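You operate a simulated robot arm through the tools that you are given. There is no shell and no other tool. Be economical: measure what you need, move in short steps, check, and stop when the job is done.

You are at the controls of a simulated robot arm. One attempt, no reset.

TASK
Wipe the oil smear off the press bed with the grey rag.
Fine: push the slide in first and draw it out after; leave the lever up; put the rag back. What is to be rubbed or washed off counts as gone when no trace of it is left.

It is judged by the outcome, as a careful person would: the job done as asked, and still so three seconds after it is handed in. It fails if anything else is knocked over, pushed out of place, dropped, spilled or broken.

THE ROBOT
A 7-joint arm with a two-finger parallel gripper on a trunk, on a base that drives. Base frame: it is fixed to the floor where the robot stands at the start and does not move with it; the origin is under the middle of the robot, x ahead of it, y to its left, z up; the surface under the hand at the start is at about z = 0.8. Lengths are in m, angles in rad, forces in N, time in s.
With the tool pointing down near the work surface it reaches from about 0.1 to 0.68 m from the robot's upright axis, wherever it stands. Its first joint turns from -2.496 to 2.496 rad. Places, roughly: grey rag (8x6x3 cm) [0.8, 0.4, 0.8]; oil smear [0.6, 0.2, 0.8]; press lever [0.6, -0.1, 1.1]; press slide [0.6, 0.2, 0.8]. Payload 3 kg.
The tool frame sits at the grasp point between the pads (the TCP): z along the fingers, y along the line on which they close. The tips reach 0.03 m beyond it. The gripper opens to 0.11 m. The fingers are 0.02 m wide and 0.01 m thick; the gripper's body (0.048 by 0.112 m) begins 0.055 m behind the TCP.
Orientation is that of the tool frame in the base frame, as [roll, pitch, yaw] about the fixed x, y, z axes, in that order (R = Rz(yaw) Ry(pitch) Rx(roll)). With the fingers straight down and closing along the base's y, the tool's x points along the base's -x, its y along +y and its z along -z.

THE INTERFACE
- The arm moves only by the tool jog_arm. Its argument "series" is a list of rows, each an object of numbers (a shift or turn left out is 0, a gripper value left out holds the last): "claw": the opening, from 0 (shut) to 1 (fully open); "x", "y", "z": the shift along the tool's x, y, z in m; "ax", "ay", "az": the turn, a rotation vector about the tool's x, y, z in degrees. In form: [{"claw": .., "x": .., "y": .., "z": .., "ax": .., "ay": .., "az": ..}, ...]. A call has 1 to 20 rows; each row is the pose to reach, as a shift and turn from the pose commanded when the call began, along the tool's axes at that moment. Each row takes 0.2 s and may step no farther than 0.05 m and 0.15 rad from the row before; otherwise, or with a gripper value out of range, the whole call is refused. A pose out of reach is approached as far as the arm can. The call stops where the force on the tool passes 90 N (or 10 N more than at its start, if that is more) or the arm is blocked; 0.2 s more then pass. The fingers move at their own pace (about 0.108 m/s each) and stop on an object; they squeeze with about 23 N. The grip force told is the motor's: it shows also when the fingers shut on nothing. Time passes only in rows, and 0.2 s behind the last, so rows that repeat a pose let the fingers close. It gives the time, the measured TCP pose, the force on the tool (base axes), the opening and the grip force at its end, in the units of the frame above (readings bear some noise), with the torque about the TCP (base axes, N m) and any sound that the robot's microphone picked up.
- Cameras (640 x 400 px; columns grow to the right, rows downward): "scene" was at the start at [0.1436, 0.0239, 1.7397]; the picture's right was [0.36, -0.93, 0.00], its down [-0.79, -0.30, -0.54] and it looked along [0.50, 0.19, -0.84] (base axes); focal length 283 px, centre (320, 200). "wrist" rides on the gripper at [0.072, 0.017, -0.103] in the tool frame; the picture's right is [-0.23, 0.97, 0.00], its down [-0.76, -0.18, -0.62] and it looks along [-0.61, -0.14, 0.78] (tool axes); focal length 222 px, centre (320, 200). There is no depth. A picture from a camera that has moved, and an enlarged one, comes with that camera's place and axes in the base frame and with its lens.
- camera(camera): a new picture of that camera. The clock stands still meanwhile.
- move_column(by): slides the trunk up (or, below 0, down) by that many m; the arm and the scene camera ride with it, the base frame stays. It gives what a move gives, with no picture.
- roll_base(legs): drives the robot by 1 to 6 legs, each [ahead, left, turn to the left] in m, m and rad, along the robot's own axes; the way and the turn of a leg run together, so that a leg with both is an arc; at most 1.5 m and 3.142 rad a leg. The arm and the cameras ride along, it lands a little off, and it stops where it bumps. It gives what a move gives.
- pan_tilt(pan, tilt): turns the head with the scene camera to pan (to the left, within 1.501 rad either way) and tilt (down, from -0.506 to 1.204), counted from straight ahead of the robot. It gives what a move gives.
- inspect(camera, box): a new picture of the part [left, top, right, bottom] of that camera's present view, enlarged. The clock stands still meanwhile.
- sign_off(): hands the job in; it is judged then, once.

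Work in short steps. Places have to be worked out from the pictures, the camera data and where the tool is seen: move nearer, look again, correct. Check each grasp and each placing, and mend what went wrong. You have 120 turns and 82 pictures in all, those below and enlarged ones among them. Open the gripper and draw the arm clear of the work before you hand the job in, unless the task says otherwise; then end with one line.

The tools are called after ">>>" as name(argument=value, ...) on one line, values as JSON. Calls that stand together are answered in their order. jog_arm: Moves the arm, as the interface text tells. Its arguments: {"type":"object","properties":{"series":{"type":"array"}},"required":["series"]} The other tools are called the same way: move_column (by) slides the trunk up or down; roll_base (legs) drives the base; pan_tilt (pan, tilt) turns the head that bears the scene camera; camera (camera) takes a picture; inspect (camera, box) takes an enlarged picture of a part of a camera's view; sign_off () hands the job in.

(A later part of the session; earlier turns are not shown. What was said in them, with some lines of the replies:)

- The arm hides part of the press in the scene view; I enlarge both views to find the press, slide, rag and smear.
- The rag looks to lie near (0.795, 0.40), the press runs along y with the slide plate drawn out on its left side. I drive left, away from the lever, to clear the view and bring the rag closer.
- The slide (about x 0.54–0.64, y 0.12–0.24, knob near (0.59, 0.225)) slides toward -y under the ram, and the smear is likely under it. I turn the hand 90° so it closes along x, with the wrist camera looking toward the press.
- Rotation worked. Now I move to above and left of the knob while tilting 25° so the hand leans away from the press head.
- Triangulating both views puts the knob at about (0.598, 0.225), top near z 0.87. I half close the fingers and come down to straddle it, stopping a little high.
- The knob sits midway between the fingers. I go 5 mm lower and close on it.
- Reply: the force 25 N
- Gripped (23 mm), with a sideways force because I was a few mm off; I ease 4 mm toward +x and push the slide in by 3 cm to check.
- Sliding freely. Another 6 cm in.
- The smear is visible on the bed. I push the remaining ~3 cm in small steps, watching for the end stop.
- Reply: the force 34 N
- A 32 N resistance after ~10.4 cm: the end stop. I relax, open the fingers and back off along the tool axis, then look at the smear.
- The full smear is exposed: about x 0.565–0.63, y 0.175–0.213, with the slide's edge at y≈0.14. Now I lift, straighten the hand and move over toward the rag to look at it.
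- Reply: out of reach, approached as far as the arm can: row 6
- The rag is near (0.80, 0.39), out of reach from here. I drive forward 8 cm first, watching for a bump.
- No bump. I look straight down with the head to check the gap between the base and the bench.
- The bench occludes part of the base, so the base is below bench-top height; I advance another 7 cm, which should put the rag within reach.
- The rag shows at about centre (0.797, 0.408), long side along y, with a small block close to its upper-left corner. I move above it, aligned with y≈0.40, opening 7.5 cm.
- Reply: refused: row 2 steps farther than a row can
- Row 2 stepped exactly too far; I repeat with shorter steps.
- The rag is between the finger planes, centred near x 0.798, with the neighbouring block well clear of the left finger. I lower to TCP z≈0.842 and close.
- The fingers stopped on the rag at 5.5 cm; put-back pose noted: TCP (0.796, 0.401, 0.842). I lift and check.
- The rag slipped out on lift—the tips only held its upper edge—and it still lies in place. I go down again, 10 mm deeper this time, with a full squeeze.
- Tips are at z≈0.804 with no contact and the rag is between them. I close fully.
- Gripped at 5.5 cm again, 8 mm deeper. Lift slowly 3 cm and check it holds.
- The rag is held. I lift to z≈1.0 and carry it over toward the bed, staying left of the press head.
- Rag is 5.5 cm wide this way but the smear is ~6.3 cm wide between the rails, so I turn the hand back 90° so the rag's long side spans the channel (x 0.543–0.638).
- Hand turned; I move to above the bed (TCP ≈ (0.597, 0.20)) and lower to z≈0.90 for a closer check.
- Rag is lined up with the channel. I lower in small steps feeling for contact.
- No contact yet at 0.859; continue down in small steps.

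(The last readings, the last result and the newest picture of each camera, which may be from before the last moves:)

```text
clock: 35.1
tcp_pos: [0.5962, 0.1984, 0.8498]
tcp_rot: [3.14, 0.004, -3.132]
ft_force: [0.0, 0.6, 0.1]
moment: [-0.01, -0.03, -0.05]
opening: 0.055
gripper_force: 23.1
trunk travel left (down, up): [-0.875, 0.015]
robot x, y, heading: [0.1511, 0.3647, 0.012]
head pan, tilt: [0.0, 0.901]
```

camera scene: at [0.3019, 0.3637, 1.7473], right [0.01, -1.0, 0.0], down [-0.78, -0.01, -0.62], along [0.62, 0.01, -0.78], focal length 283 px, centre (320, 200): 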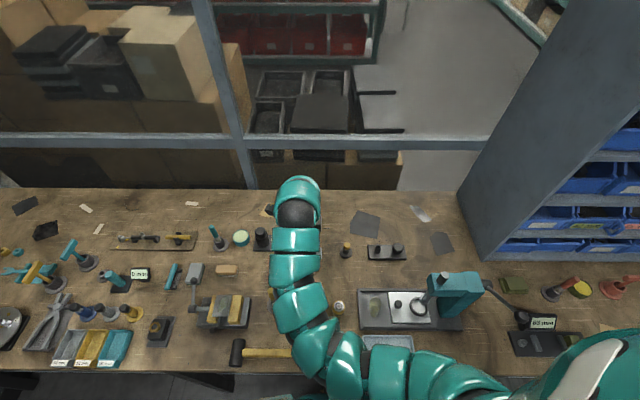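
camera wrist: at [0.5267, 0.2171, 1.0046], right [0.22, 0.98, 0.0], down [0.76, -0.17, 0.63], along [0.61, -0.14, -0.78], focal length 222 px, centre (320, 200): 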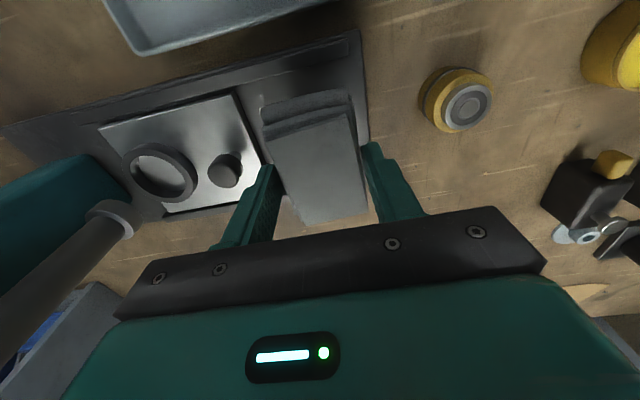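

Still free at 0.850; I look sideways with the wrist camera before going lower.

>>> camera(camera="wrist")

>>> jog_arm(series=[{"z": 0.002}, {"z": 0.004}])

```text
43 pictures are left
camera wrist: at [0.5256, 0.2154, 0.9538], right [0.22, 0.98, 0.0], down [0.76, -0.17, 0.63], along [0.61, -0.14, -0.78], focal length 222 px, centre (320, 200)
```

wrist: 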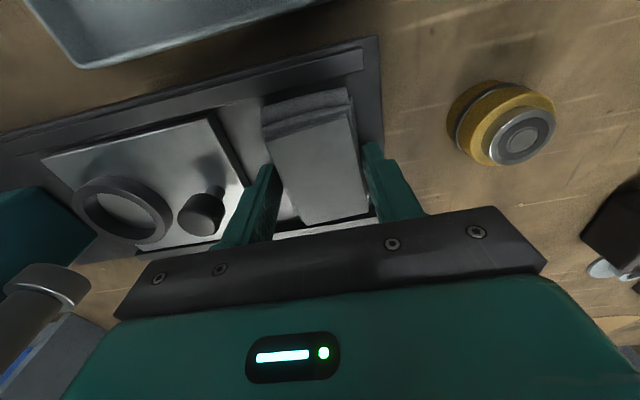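

```text
clock: 35.7
tcp_pos: [0.5975, 0.1991, 0.8462]
tcp_rot: [-3.14, 0.004, -3.133]
ft_force: [-0.7, -1.9, 6.5]
moment: [-0.01, 0.27, 0.07]
opening: 0.0551
gripper_force: 23.1
trunk travel left (down, up): [-0.875, 0.015]
robot x, y, heading: [0.1448, 0.3628, 0.011]
head pan, tilt: [0.0, 0.901]
```

Contact (6.5 N) at TCP z 0.846, so the bed is at about 0.812. I press 2 mm more and scrub along y between 0.188 and 0.225, with small x shifts.

>>> jog_arm(series=[{"z": 0.002}, {"z": 0.002, "y": -0.01}, {"z": 0.002, "y": 0.005}, {"z": 0.002, "y": 0.025}, {"z": 0.002, "y": 0.005}, {"z": 0.002, "y": -0.01}, {"z": 0.002, "y": -0.01, "x": 0.006}, {"z": 0.002, "y": 0.005, "x": 0.006}, {"z": 0.002, "y": 0.025, "x": 0.006}, {"z": 0.002, "y": 0.025, "x": -0.005}, {"z": 0.002, "y": 0.005, "x": -0.005}, {"z": 0.002, "y": -0.01, "x": -0.005}, {"z": 0.002, "y": 0.005, "x": 0}, {"z": 0.002, "y": 0.02, "x": 0}])

>>> camera(camera="wrist")

```text
clock: 38.7
tcp_pos: [0.5942, 0.2162, 0.8446]
tcp_rot: [-3.138, 0.004, -3.135]
ft_force: [-2.1, -13.0, 35.6]
moment: [-0.19, -0.15, -0.12]
opening: 0.0548
gripper_force: 23.2
trunk travel left (down, up): [-0.875, 0.015]
robot x, y, heading: [0.1451, 0.3645, 0.011]
head pan, tilt: [0.0, 0.901]
```

```text
42 pictures are left
camera wrist: at [0.5229, 0.2338, 0.949], right [0.22, 0.98, 0.0], down [0.76, -0.17, 0.63], along [0.61, -0.14, -0.78], focal length 222 px, centre (320, 200)
```

wrist: 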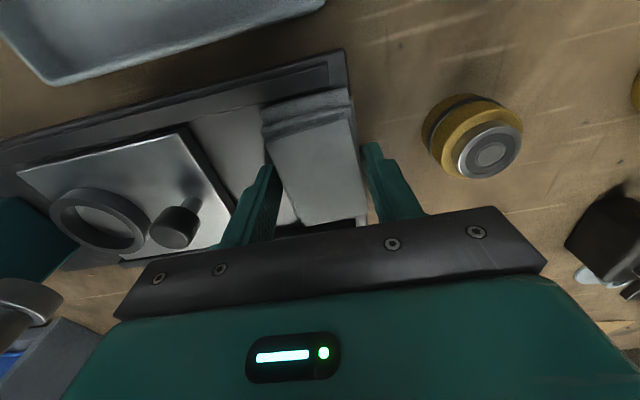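

Rubbed with ~35 N. I lift straight up and move left to inspect the bed.

>>> jog_arm(series=[{"z": -0.03}, {"z": -0.07}, {"z": -0.1, "y": 0.03}, {"z": -0.12, "y": 0.07}, {"z": -0.12, "y": 0.11}])

>>> inspect(camera="scene", box=[340, 260, 430, 340])

>>> camera(camera="wrist")

```text
clock: 39.9
tcp_pos: [0.5955, 0.3298, 0.9643]
tcp_rot: [-3.139, 0.002, -3.134]
ft_force: [-0.5, -1.1, -0.3]
moment: [-0.04, 0.0, 0.0]
opening: 0.0552
gripper_force: 23.2
trunk travel left (down, up): [-0.875, 0.015]
robot x, y, heading: [0.1495, 0.3609, 0.009]
head pan, tilt: [0.0, 0.901]
```

```text
5.00 times, centred on (385, 300) of scene
camera zoom: at [0.302, 0.3643, 1.7473], right [0.01, -1.0, 0.0], down [-0.78, -0.01, -0.62], along [0.62, 0.01, -0.78], focal length 1417 px, centre (-5, -300)
```

zoom: 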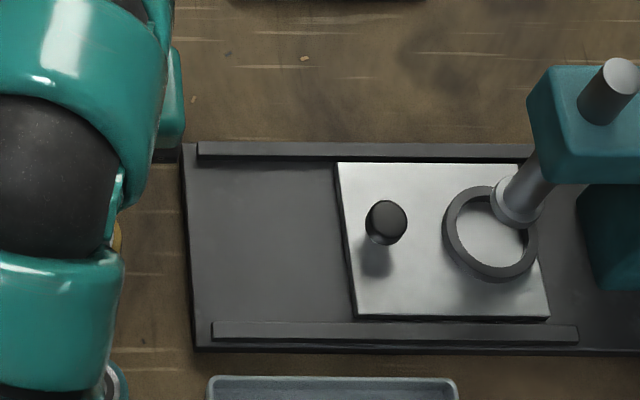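

```text
40 pictures are left
camera wrist: at [0.5248, 0.3449, 1.0675], right [0.22, 0.98, 0.0], down [0.76, -0.17, 0.63], along [0.61, -0.14, -0.78], focal length 222 px, centre (320, 200)
```

wrist: 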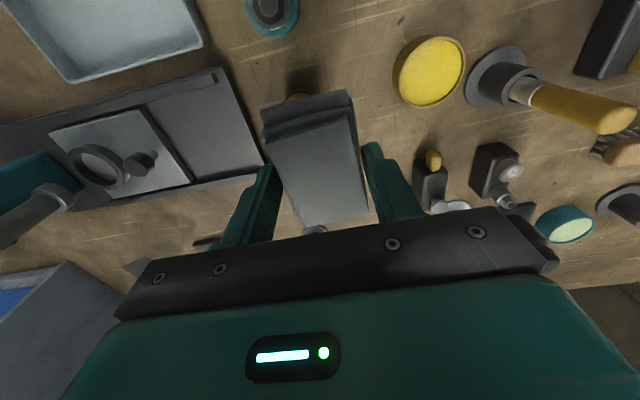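

The bed looks clean; a stronger enlargement to rule out faint traces.

>>> inspect(camera="scene", box=[372, 286, 416, 330])

>>> inspect(camera="wrist", box=[120, 60, 280, 200])

```text
9.09 times, centred on (394, 308) of scene
camera zoom: at [0.302, 0.3643, 1.7473], right [0.01, -1.0, 0.0], down [-0.78, -0.01, -0.62], along [0.62, 0.01, -0.78], focal length 2576 px, centre (-353, -782)
```

zoom: 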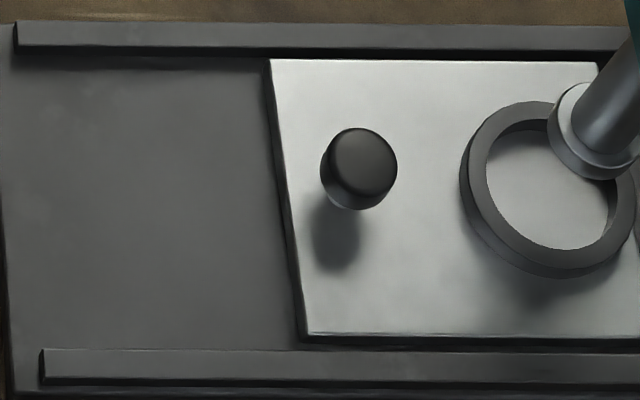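

```text
2.86 times, centred on (200, 130) of wrist
camera zoom: at [0.5248, 0.3449, 1.0675], right [0.22, 0.98, 0.0], down [0.76, -0.17, 0.63], along [0.61, -0.14, -0.78], focal length 635 px, centre (663, 400)
```

zoom: 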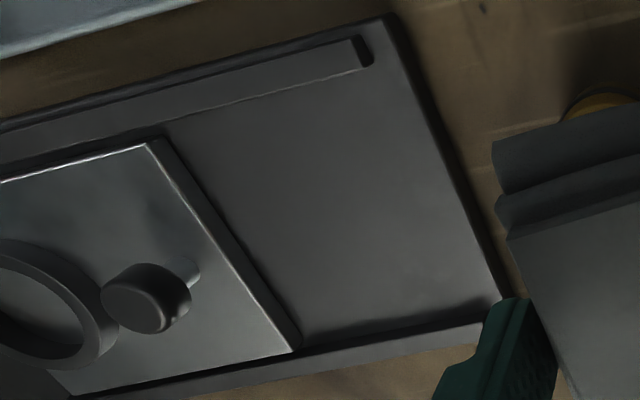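

No trace remains. Now return the rag: raise and turn the hand back 90°.

>>> jog_arm(series=[{"z": -0.03}, {"az": 8, "z": -0.04}, {"az": 16, "z": -0.04}, {"az": 24, "z": -0.04}, {"az": 32, "z": -0.04}, {"az": 40, "z": -0.04}, {"az": 48, "z": -0.04}, {"az": 56, "z": -0.04}, {"az": 64, "z": -0.04}, {"az": 72, "z": -0.04}, {"az": 80, "z": -0.04}, {"az": 86, "z": -0.04}, {"az": 90, "z": -0.04}])

```text
clock: 42.7
tcp_pos: [0.595, 0.3288, 1.0047]
tcp_rot: [3.139, -0.001, 1.577]
ft_force: [0.1, 0.8, -0.1]
moment: [-0.01, 0.03, -0.02]
opening: 0.0552
gripper_force: 22.8
trunk travel left (down, up): [-0.875, 0.015]
robot x, y, heading: [0.1479, 0.3652, 0.011]
head pan, tilt: [0.0, 0.901]
```

Carry over to the rag's place and lower to z≈0.90.

>>> jog_arm(series=[{"x": 0.015, "y": 0.04}, {"x": 0.03, "y": 0.08}, {"x": 0.045, "y": 0.12}, {"x": 0.06, "y": 0.16}, {"x": 0.073, "y": 0.201}, {"x": 0.073, "y": 0.201, "z": 0.04}, {"x": 0.073, "y": 0.201, "z": 0.08}, {"x": 0.073, "y": 0.201, "z": 0.11}])

>>> camera(camera="wrist")

```text
clock: 44.5
tcp_pos: [0.7946, 0.4012, 0.8938]
tcp_rot: [3.139, 0.0, 1.579]
ft_force: [0.5, 0.2, -0.5]
moment: [-0.02, -0.01, 0.02]
opening: 0.0551
gripper_force: 23.1
trunk travel left (down, up): [-0.875, 0.015]
robot x, y, heading: [0.1501, 0.3625, 0.007]
head pan, tilt: [0.0, 0.901]
```

```text
37 pictures are left
camera wrist: at [0.8123, 0.4754, 0.9973], right [0.98, -0.22, 0.0], down [-0.17, -0.76, 0.62], along [-0.13, -0.61, -0.78], focal length 222 px, centre (320, 200)
```

wrist: 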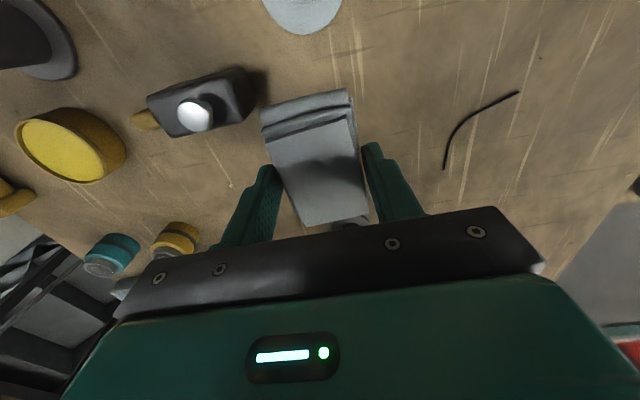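

Aligned with its old spot. I lower to touch the bench.

>>> jog_arm(series=[{"y": 0.001, "z": 0.03}, {"y": 0.001, "z": 0.05}, {"y": 0.001, "z": 0.056}, {"y": 0.001, "z": 0.059}])

```text
clock: 45.5
tcp_pos: [0.7957, 0.4019, 0.8335]
tcp_rot: [3.139, 0.0, 1.579]
ft_force: [0.5, 0.2, -0.2]
moment: [0.01, 0.0, 0.04]
opening: 0.0552
gripper_force: 23.0
trunk travel left (down, up): [-0.875, 0.015]
robot x, y, heading: [0.1462, 0.3664, 0.011]
head pan, tilt: [0.0, 0.901]
```

At the grasp height with no load; I go 2 mm further, then open and rise.

>>> jog_arm(series=[{"z": 0.002}])

>>> jog_arm(series=[{"claw": 0.7}, {"claw": 0.7}, {"claw": 0.7}, {"z": -0.03}, {"z": -0.07}, {"z": -0.11}, {"z": -0.15}])

>>> camera(camera="wrist")

```text
clock: 45.9
tcp_pos: [0.7965, 0.4038, 0.8335]
tcp_rot: [3.137, 0.0, 1.58]
ft_force: [0.1, 0.1, -0.7]
moment: [0.0, 0.03, 0.0]
opening: 0.0552
gripper_force: 22.4
trunk travel left (down, up): [-0.875, 0.015]
robot x, y, heading: [0.147, 0.3635, 0.011]
head pan, tilt: [0.0, 0.901]
```

```text
clock: 47.5
tcp_pos: [0.7962, 0.4053, 0.9861]
tcp_rot: [3.139, 0.001, 1.582]
ft_force: [-0.7, -0.3, 0.3]
moment: [0.0, -0.02, 0.01]
opening: 0.077
gripper_force: 0.2
trunk travel left (down, up): [-0.875, 0.015]
robot x, y, heading: [0.1446, 0.3646, 0.013]
head pan, tilt: [0.0, 0.901]
```

```text
36 pictures are left
camera wrist: at [0.8143, 0.4774, 1.0907], right [0.98, -0.22, 0.0], down [-0.17, -0.76, 0.62], along [-0.13, -0.61, -0.78], focal length 222 px, centre (320, 200)
```

wrist: 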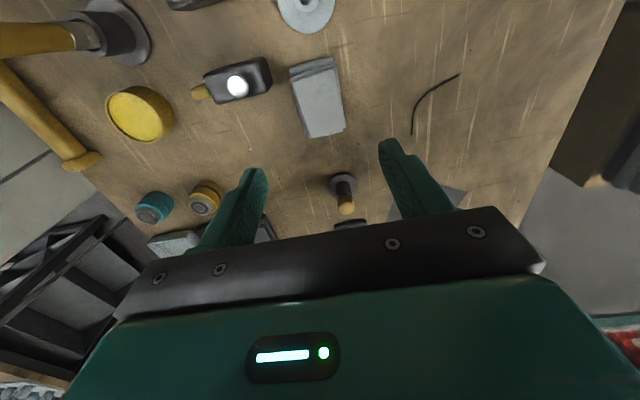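

Rag is back in place, flat. Now I move back toward the slide knob with claw half open, tilting 25° again.

>>> jog_arm(series=[{"z": -0.02, "y": -0.035, "x": -0.02}, {"z": -0.03, "y": -0.07, "x": -0.045, "claw": 0.5}, {"z": -0.03, "y": -0.105, "x": -0.07, "ay": -6}, {"z": -0.03, "y": -0.14, "x": -0.095, "ay": -12}, {"z": -0.02, "y": -0.175, "x": -0.12, "ay": -18}, {"z": -0.01, "y": -0.196, "x": -0.14, "ay": -25}, {"z": 0.01, "y": -0.196, "x": -0.165, "ay": -25}])

>>> camera(camera="wrist")

>>> inspect(camera="scene", box=[310, 230, 490, 350])

```text
clock: 49.1
tcp_pos: [0.6036, 0.2354, 0.9718]
tcp_rot: [3.139, 0.438, 1.58]
ft_force: [0.1, 0.1, -0.4]
moment: [-0.01, 0.03, 0.02]
opening: 0.0549
gripper_force: 0.1
trunk travel left (down, up): [-0.875, 0.015]
robot x, y, heading: [0.149, 0.3613, 0.011]
head pan, tilt: [0.0, 0.901]
```

```text
35 pictures are left
camera wrist: at [0.6199, 0.3456, 1.0366], right [0.98, -0.2, 0.1], down [-0.18, -0.43, 0.89], along [-0.13, -0.88, -0.45], focal length 222 px, centre (320, 200)
```

wrist: 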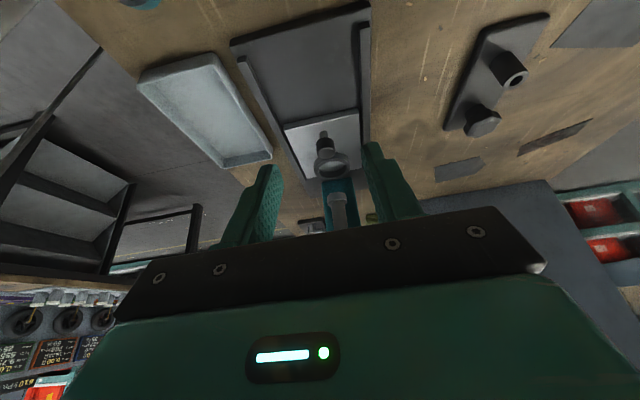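

```text
3.33 times, centred on (400, 290) of scene
camera zoom: at [0.3025, 0.3622, 1.7473], right [0.01, -1.0, 0.0], down [-0.78, -0.01, -0.62], along [0.62, 0.01, -0.78], focal length 945 px, centre (53, -100)
```

zoom: 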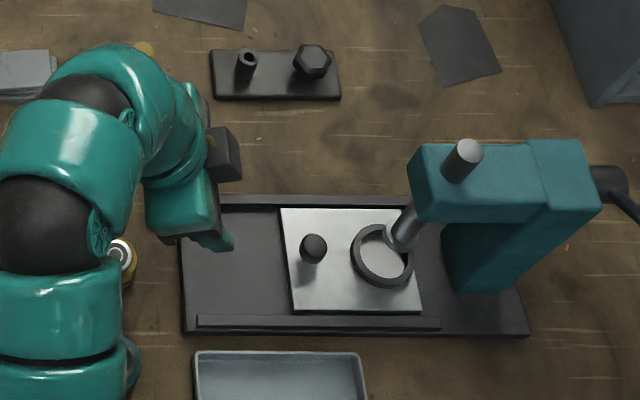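

Knob is now about (0.598, 0.124). I shift and approach along the tool axis to straddle it.

>>> jog_arm(series=[{"x": -0.03, "y": -0.0036, "z": 0.02}, {"x": -0.0579, "y": -0.0036, "z": 0.05}, {"x": -0.0579, "y": -0.0036, "z": 0.09}, {"x": -0.0579, "y": -0.0036, "z": 0.115}, {"x": -0.0579, "y": -0.0036, "z": 0.13}])

>>> camera(camera="wrist")

>>> inspect(camera="scene", box=[340, 240, 460, 340])

```text
clock: 50.3
tcp_pos: [0.6006, 0.1307, 0.8797]
tcp_rot: [3.138, 0.434, 1.578]
ft_force: [0.9, 1.1, 0.2]
moment: [-0.01, -0.06, -0.02]
opening: 0.0548
gripper_force: 0.0
trunk travel left (down, up): [-0.875, 0.015]
robot x, y, heading: [0.1468, 0.3612, 0.011]
head pan, tilt: [0.0, 0.901]
```

```text
33 pictures are left
camera wrist: at [0.6191, 0.24, 0.9438], right [0.98, -0.2, 0.1], down [-0.18, -0.43, 0.89], along [-0.13, -0.88, -0.45], focal length 222 px, centre (320, 200)
```

wrist: 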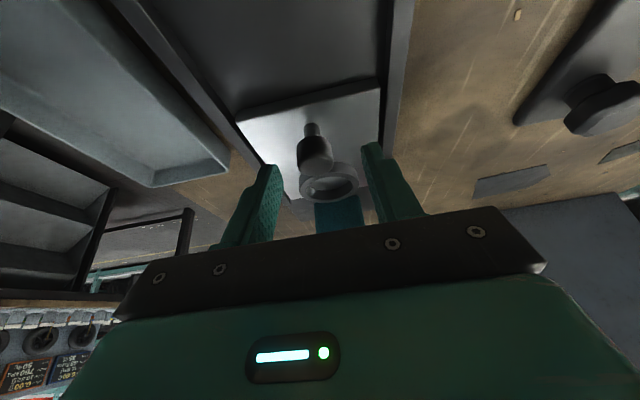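

```text
4.00 times, centred on (400, 290) of scene
camera zoom: at [0.3021, 0.3635, 1.7474], right [0.01, -1.0, 0.0], down [-0.78, -0.01, -0.62], along [0.62, 0.01, -0.78], focal length 1134 px, centre (0, -160)
```

zoom: 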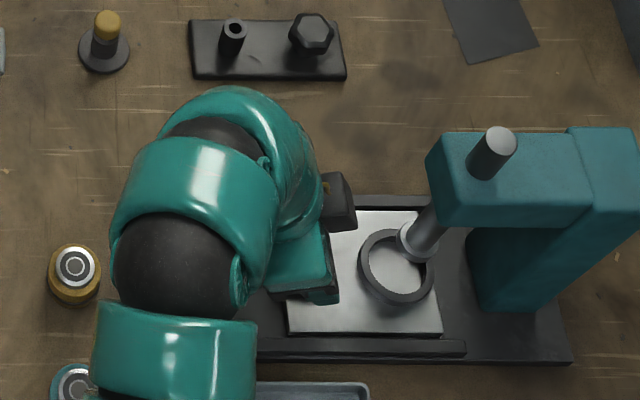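

Knob sits ~3 mm to one side; I correct, go slightly in, and close.

>>> jog_arm(series=[{"x": -0.002, "y": -0.003, "z": 0.005}, {"x": -0.002, "y": -0.003, "z": 0.005, "claw": 0}, {"x": -0.002, "y": -0.003, "z": 0.005, "claw": 0}, {"x": -0.002, "y": -0.003, "z": 0.005, "claw": 0}])

>>> jog_arm(series=[{"x": 0.009, "z": -0.0042}, {"x": 0.0181, "z": -0.0085}, {"x": 0.0272, "z": -0.0127}])

>>> camera(camera="wrist")

```text
clock: 51.3
tcp_pos: [0.598, 0.1273, 0.8756]
tcp_rot: [3.138, 0.438, 1.581]
ft_force: [7.4, 0.3, 1.9]
moment: [0.42, 0.07, 0.02]
opening: 0.0235
gripper_force: 44.9
trunk travel left (down, up): [-0.875, 0.015]
robot x, y, heading: [0.1488, 0.3596, 0.011]
head pan, tilt: [0.0, 0.901]
```

```text
clock: 52.1
tcp_pos: [0.5999, 0.1543, 0.8773]
tcp_rot: [3.137, 0.437, 1.579]
ft_force: [15.4, 0.0, -1.6]
moment: [-0.8, -0.12, 0.07]
opening: 0.023
gripper_force: 45.2
trunk travel left (down, up): [-0.875, 0.015]
robot x, y, heading: [0.1476, 0.3661, 0.006]
head pan, tilt: [0.0, 0.901]
```

```text
31 pictures are left
camera wrist: at [0.6167, 0.2659, 0.9398], right [0.98, -0.2, 0.1], down [-0.18, -0.43, 0.89], along [-0.13, -0.88, -0.45], focal length 222 px, centre (320, 200)
```

wrist: 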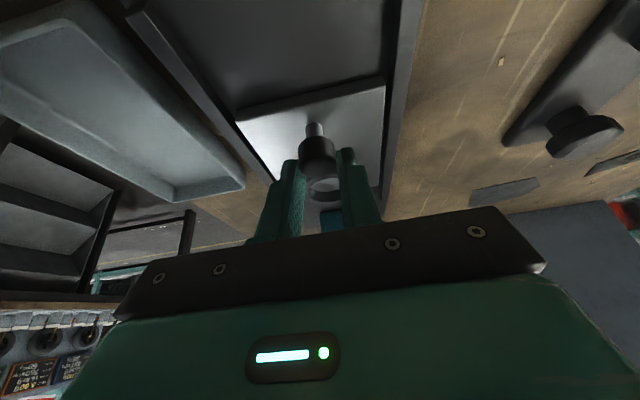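

The slide follows. I relieve the side load by 2 mm and draw it the remaining ~7 cm.

>>> jog_arm(series=[{"x": 0.0136, "y": 0.002, "z": -0.0063}, {"x": 0.0272, "y": 0.002, "z": -0.0127}, {"x": 0.0408, "y": 0.002, "z": -0.019}, {"x": 0.0544, "y": 0.002, "z": -0.0254}, {"x": 0.0614, "y": 0.002, "z": -0.0287}, {"x": 0.066, "y": 0.002, "z": -0.0308}])

>>> inspect(camera="scene", box=[340, 240, 460, 340])

```text
clock: 53.5
tcp_pos: [0.6001, 0.2221, 0.8757]
tcp_rot: [3.133, 0.442, 1.571]
ft_force: [19.1, -32.5, 12.6]
moment: [-0.83, -0.13, -0.02]
opening: 0.0233
gripper_force: 44.9
trunk travel left (down, up): [-0.875, 0.015]
robot x, y, heading: [0.1486, 0.3626, 0.012]
head pan, tilt: [0.0, 0.901]
```

```text
4.00 times, centred on (400, 290) of scene
camera zoom: at [0.3039, 0.3591, 1.7475], right [0.01, -1.0, 0.0], down [-0.78, -0.01, -0.62], along [0.62, 0.01, -0.78], focal length 1134 px, centre (0, -160)
```

zoom: 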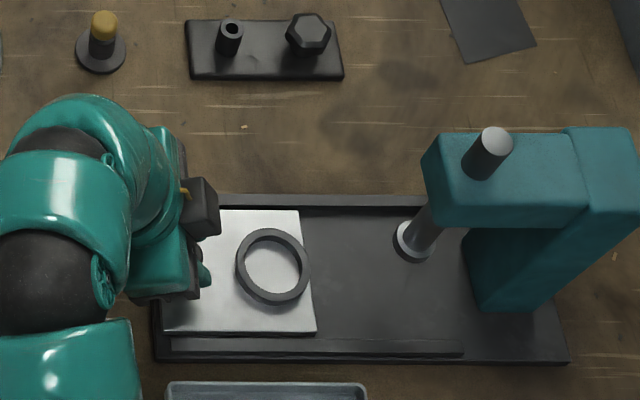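

A 32 N pull resistance: the outer stop. I relax, open, back off and verify the slide's position.

>>> jog_arm(series=[{"x": -0.004, "y": 0.002, "z": 0.002}, {"x": -0.004, "y": 0.002, "z": 0.002, "claw": 0.5}, {"x": -0.004, "y": 0.002, "z": 0.002, "claw": 0.5}, {"x": -0.004, "z": -0.04}, {"x": -0.004, "z": -0.08}, {"x": 0.02, "z": -0.12}, {"x": 0.05, "z": -0.15}])

>>> inspect(camera="scene", box=[340, 240, 460, 340])

>>> camera(camera="wrist")

```text
clock: 55.1
tcp_pos: [0.596, 0.3363, 0.9914]
tcp_rot: [3.137, 0.439, 1.579]
ft_force: [-0.2, -0.1, -0.7]
moment: [-0.01, 0.01, -0.01]
opening: 0.055
gripper_force: 0.0
trunk travel left (down, up): [-0.875, 0.015]
robot x, y, heading: [0.1499, 0.3636, 0.011]
head pan, tilt: [0.0, 0.901]
```

```text
4.00 times, centred on (400, 290) of scene
camera zoom: at [0.3022, 0.3645, 1.7473], right [0.01, -1.0, 0.0], down [-0.78, -0.01, -0.62], along [0.62, 0.01, -0.78], focal length 1134 px, centre (0, -160)
```

zoom: 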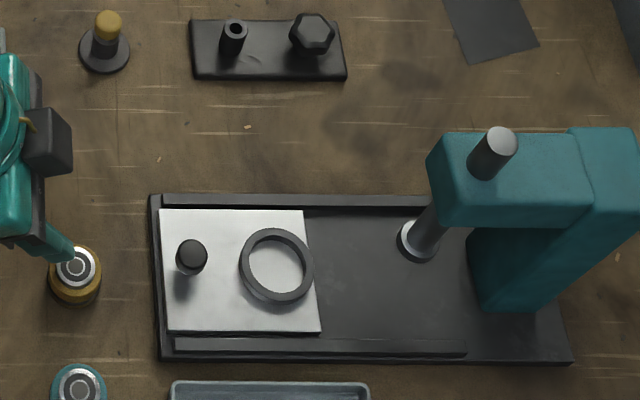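

```text
28 pictures are left
camera wrist: at [0.613, 0.447, 1.0553], right [0.98, -0.2, 0.1], down [-0.18, -0.43, 0.89], along [-0.13, -0.88, -0.45], focal length 222 px, centre (320, 200)
```

wrist: 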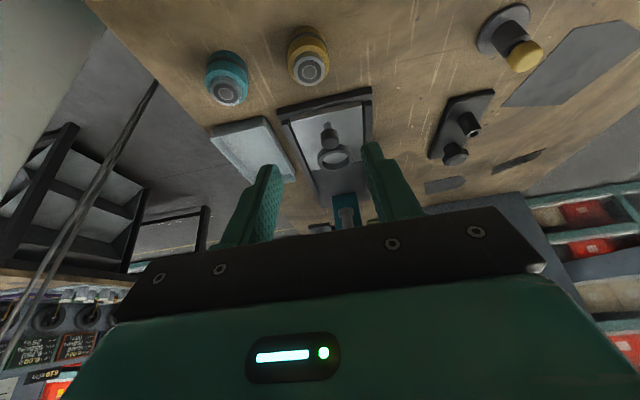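

The slide is drawn out as at the start. I see faint mottling on the bed right of the slide; I enlarge it to make sure it's just texture, and check the rag area and lever.

>>> inspect(camera="scene", box=[410, 285, 460, 335])

>>> camera(camera="scene")

```text
8.00 times, centred on (435, 310) of scene
camera zoom: at [0.3022, 0.3645, 1.7473], right [0.01, -1.0, 0.0], down [-0.78, -0.01, -0.62], along [0.62, 0.01, -0.78], focal length 2267 px, centre (-600, -680)
```

zoom: 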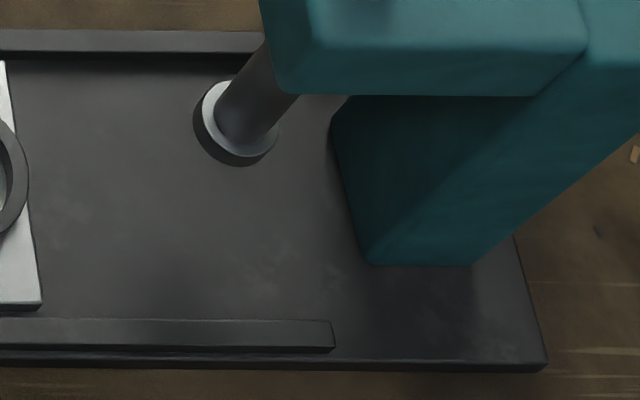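

```text
26 pictures are left
camera scene: at [0.3022, 0.3645, 1.7473], right [0.01, -1.0, 0.0], down [-0.78, -0.01, -0.62], along [0.62, 0.01, -0.78], focal length 283 px, centre (320, 200)
```

scene: 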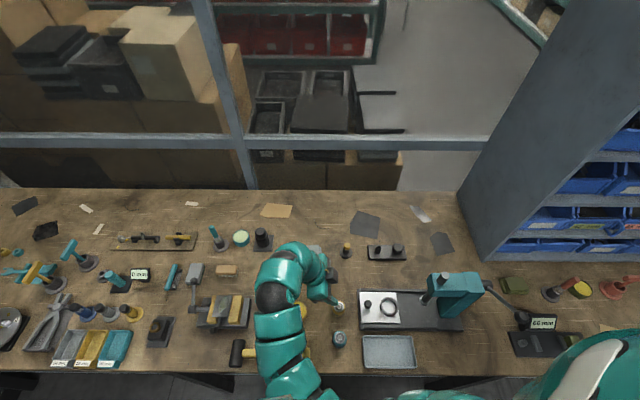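

Only metal texture; lever untouched. I open the gripper, raise the arm, and drive back clear, then take a last look.

>>> jog_arm(series=[{"claw": 1, "z": -0.03}, {"z": -0.06, "ay": 6}, {"z": -0.075, "ay": 12}])

>>> roll_base(legs=[[-0.25, 0, 0]])

>>> inspect(camera="scene", box=[180, 150, 500, 350])

```text
clock: 55.9
tcp_pos: [0.595, 0.3707, 1.0595]
tcp_rot: [3.138, 0.226, 1.579]
ft_force: [0.1, 0.4, -0.1]
moment: [0.01, -0.02, -0.01]
opening: 0.1098
gripper_force: 0.0
trunk travel left (down, up): [-0.875, 0.015]
robot x, y, heading: [0.1481, 0.3647, 0.011]
head pan, tilt: [0.0, 0.901]
```

```text
clock: 57.7
tcp_pos: [0.3459, 0.3672, 1.0602]
tcp_rot: [3.136, 0.225, 1.58]
ft_force: [-0.5, 0.4, -0.3]
moment: [0.0, -0.04, -0.03]
opening: 0.11
gripper_force: 0.0
trunk travel left (down, up): [-0.875, 0.015]
robot x, y, heading: [-0.1028, 0.3633, 0.009]
head pan, tilt: [0.0, 0.901]
```

```text
2.00 times, centred on (340, 250) of scene
camera zoom: at [0.0514, 0.3614, 1.7475], right [0.01, -1.0, 0.0], down [-0.78, -0.01, -0.62], along [0.62, 0.01, -0.78], focal length 567 px, centre (280, 100)
```

zoom: 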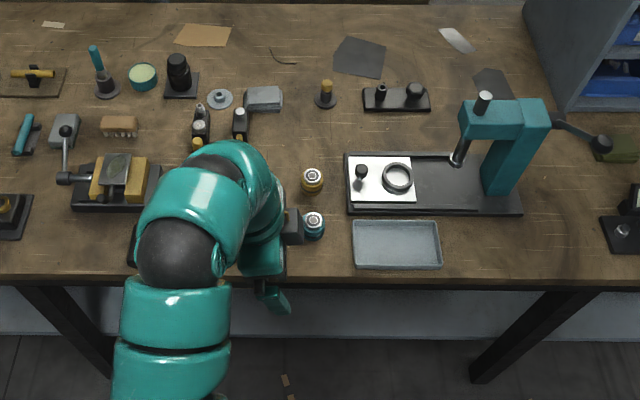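

Everything stands in place: slide out, rag back on its spot, lever up, arm clear. Handing in.

>>> sign_off()

```text
The job is handed in.
```

The oil smear is off the press bed, with no trace in the close-up pictures. I drew the slide back out, left the lever up and put the rag back where it was; the rag slipped out of the grip on my first try and stayed where it lay.
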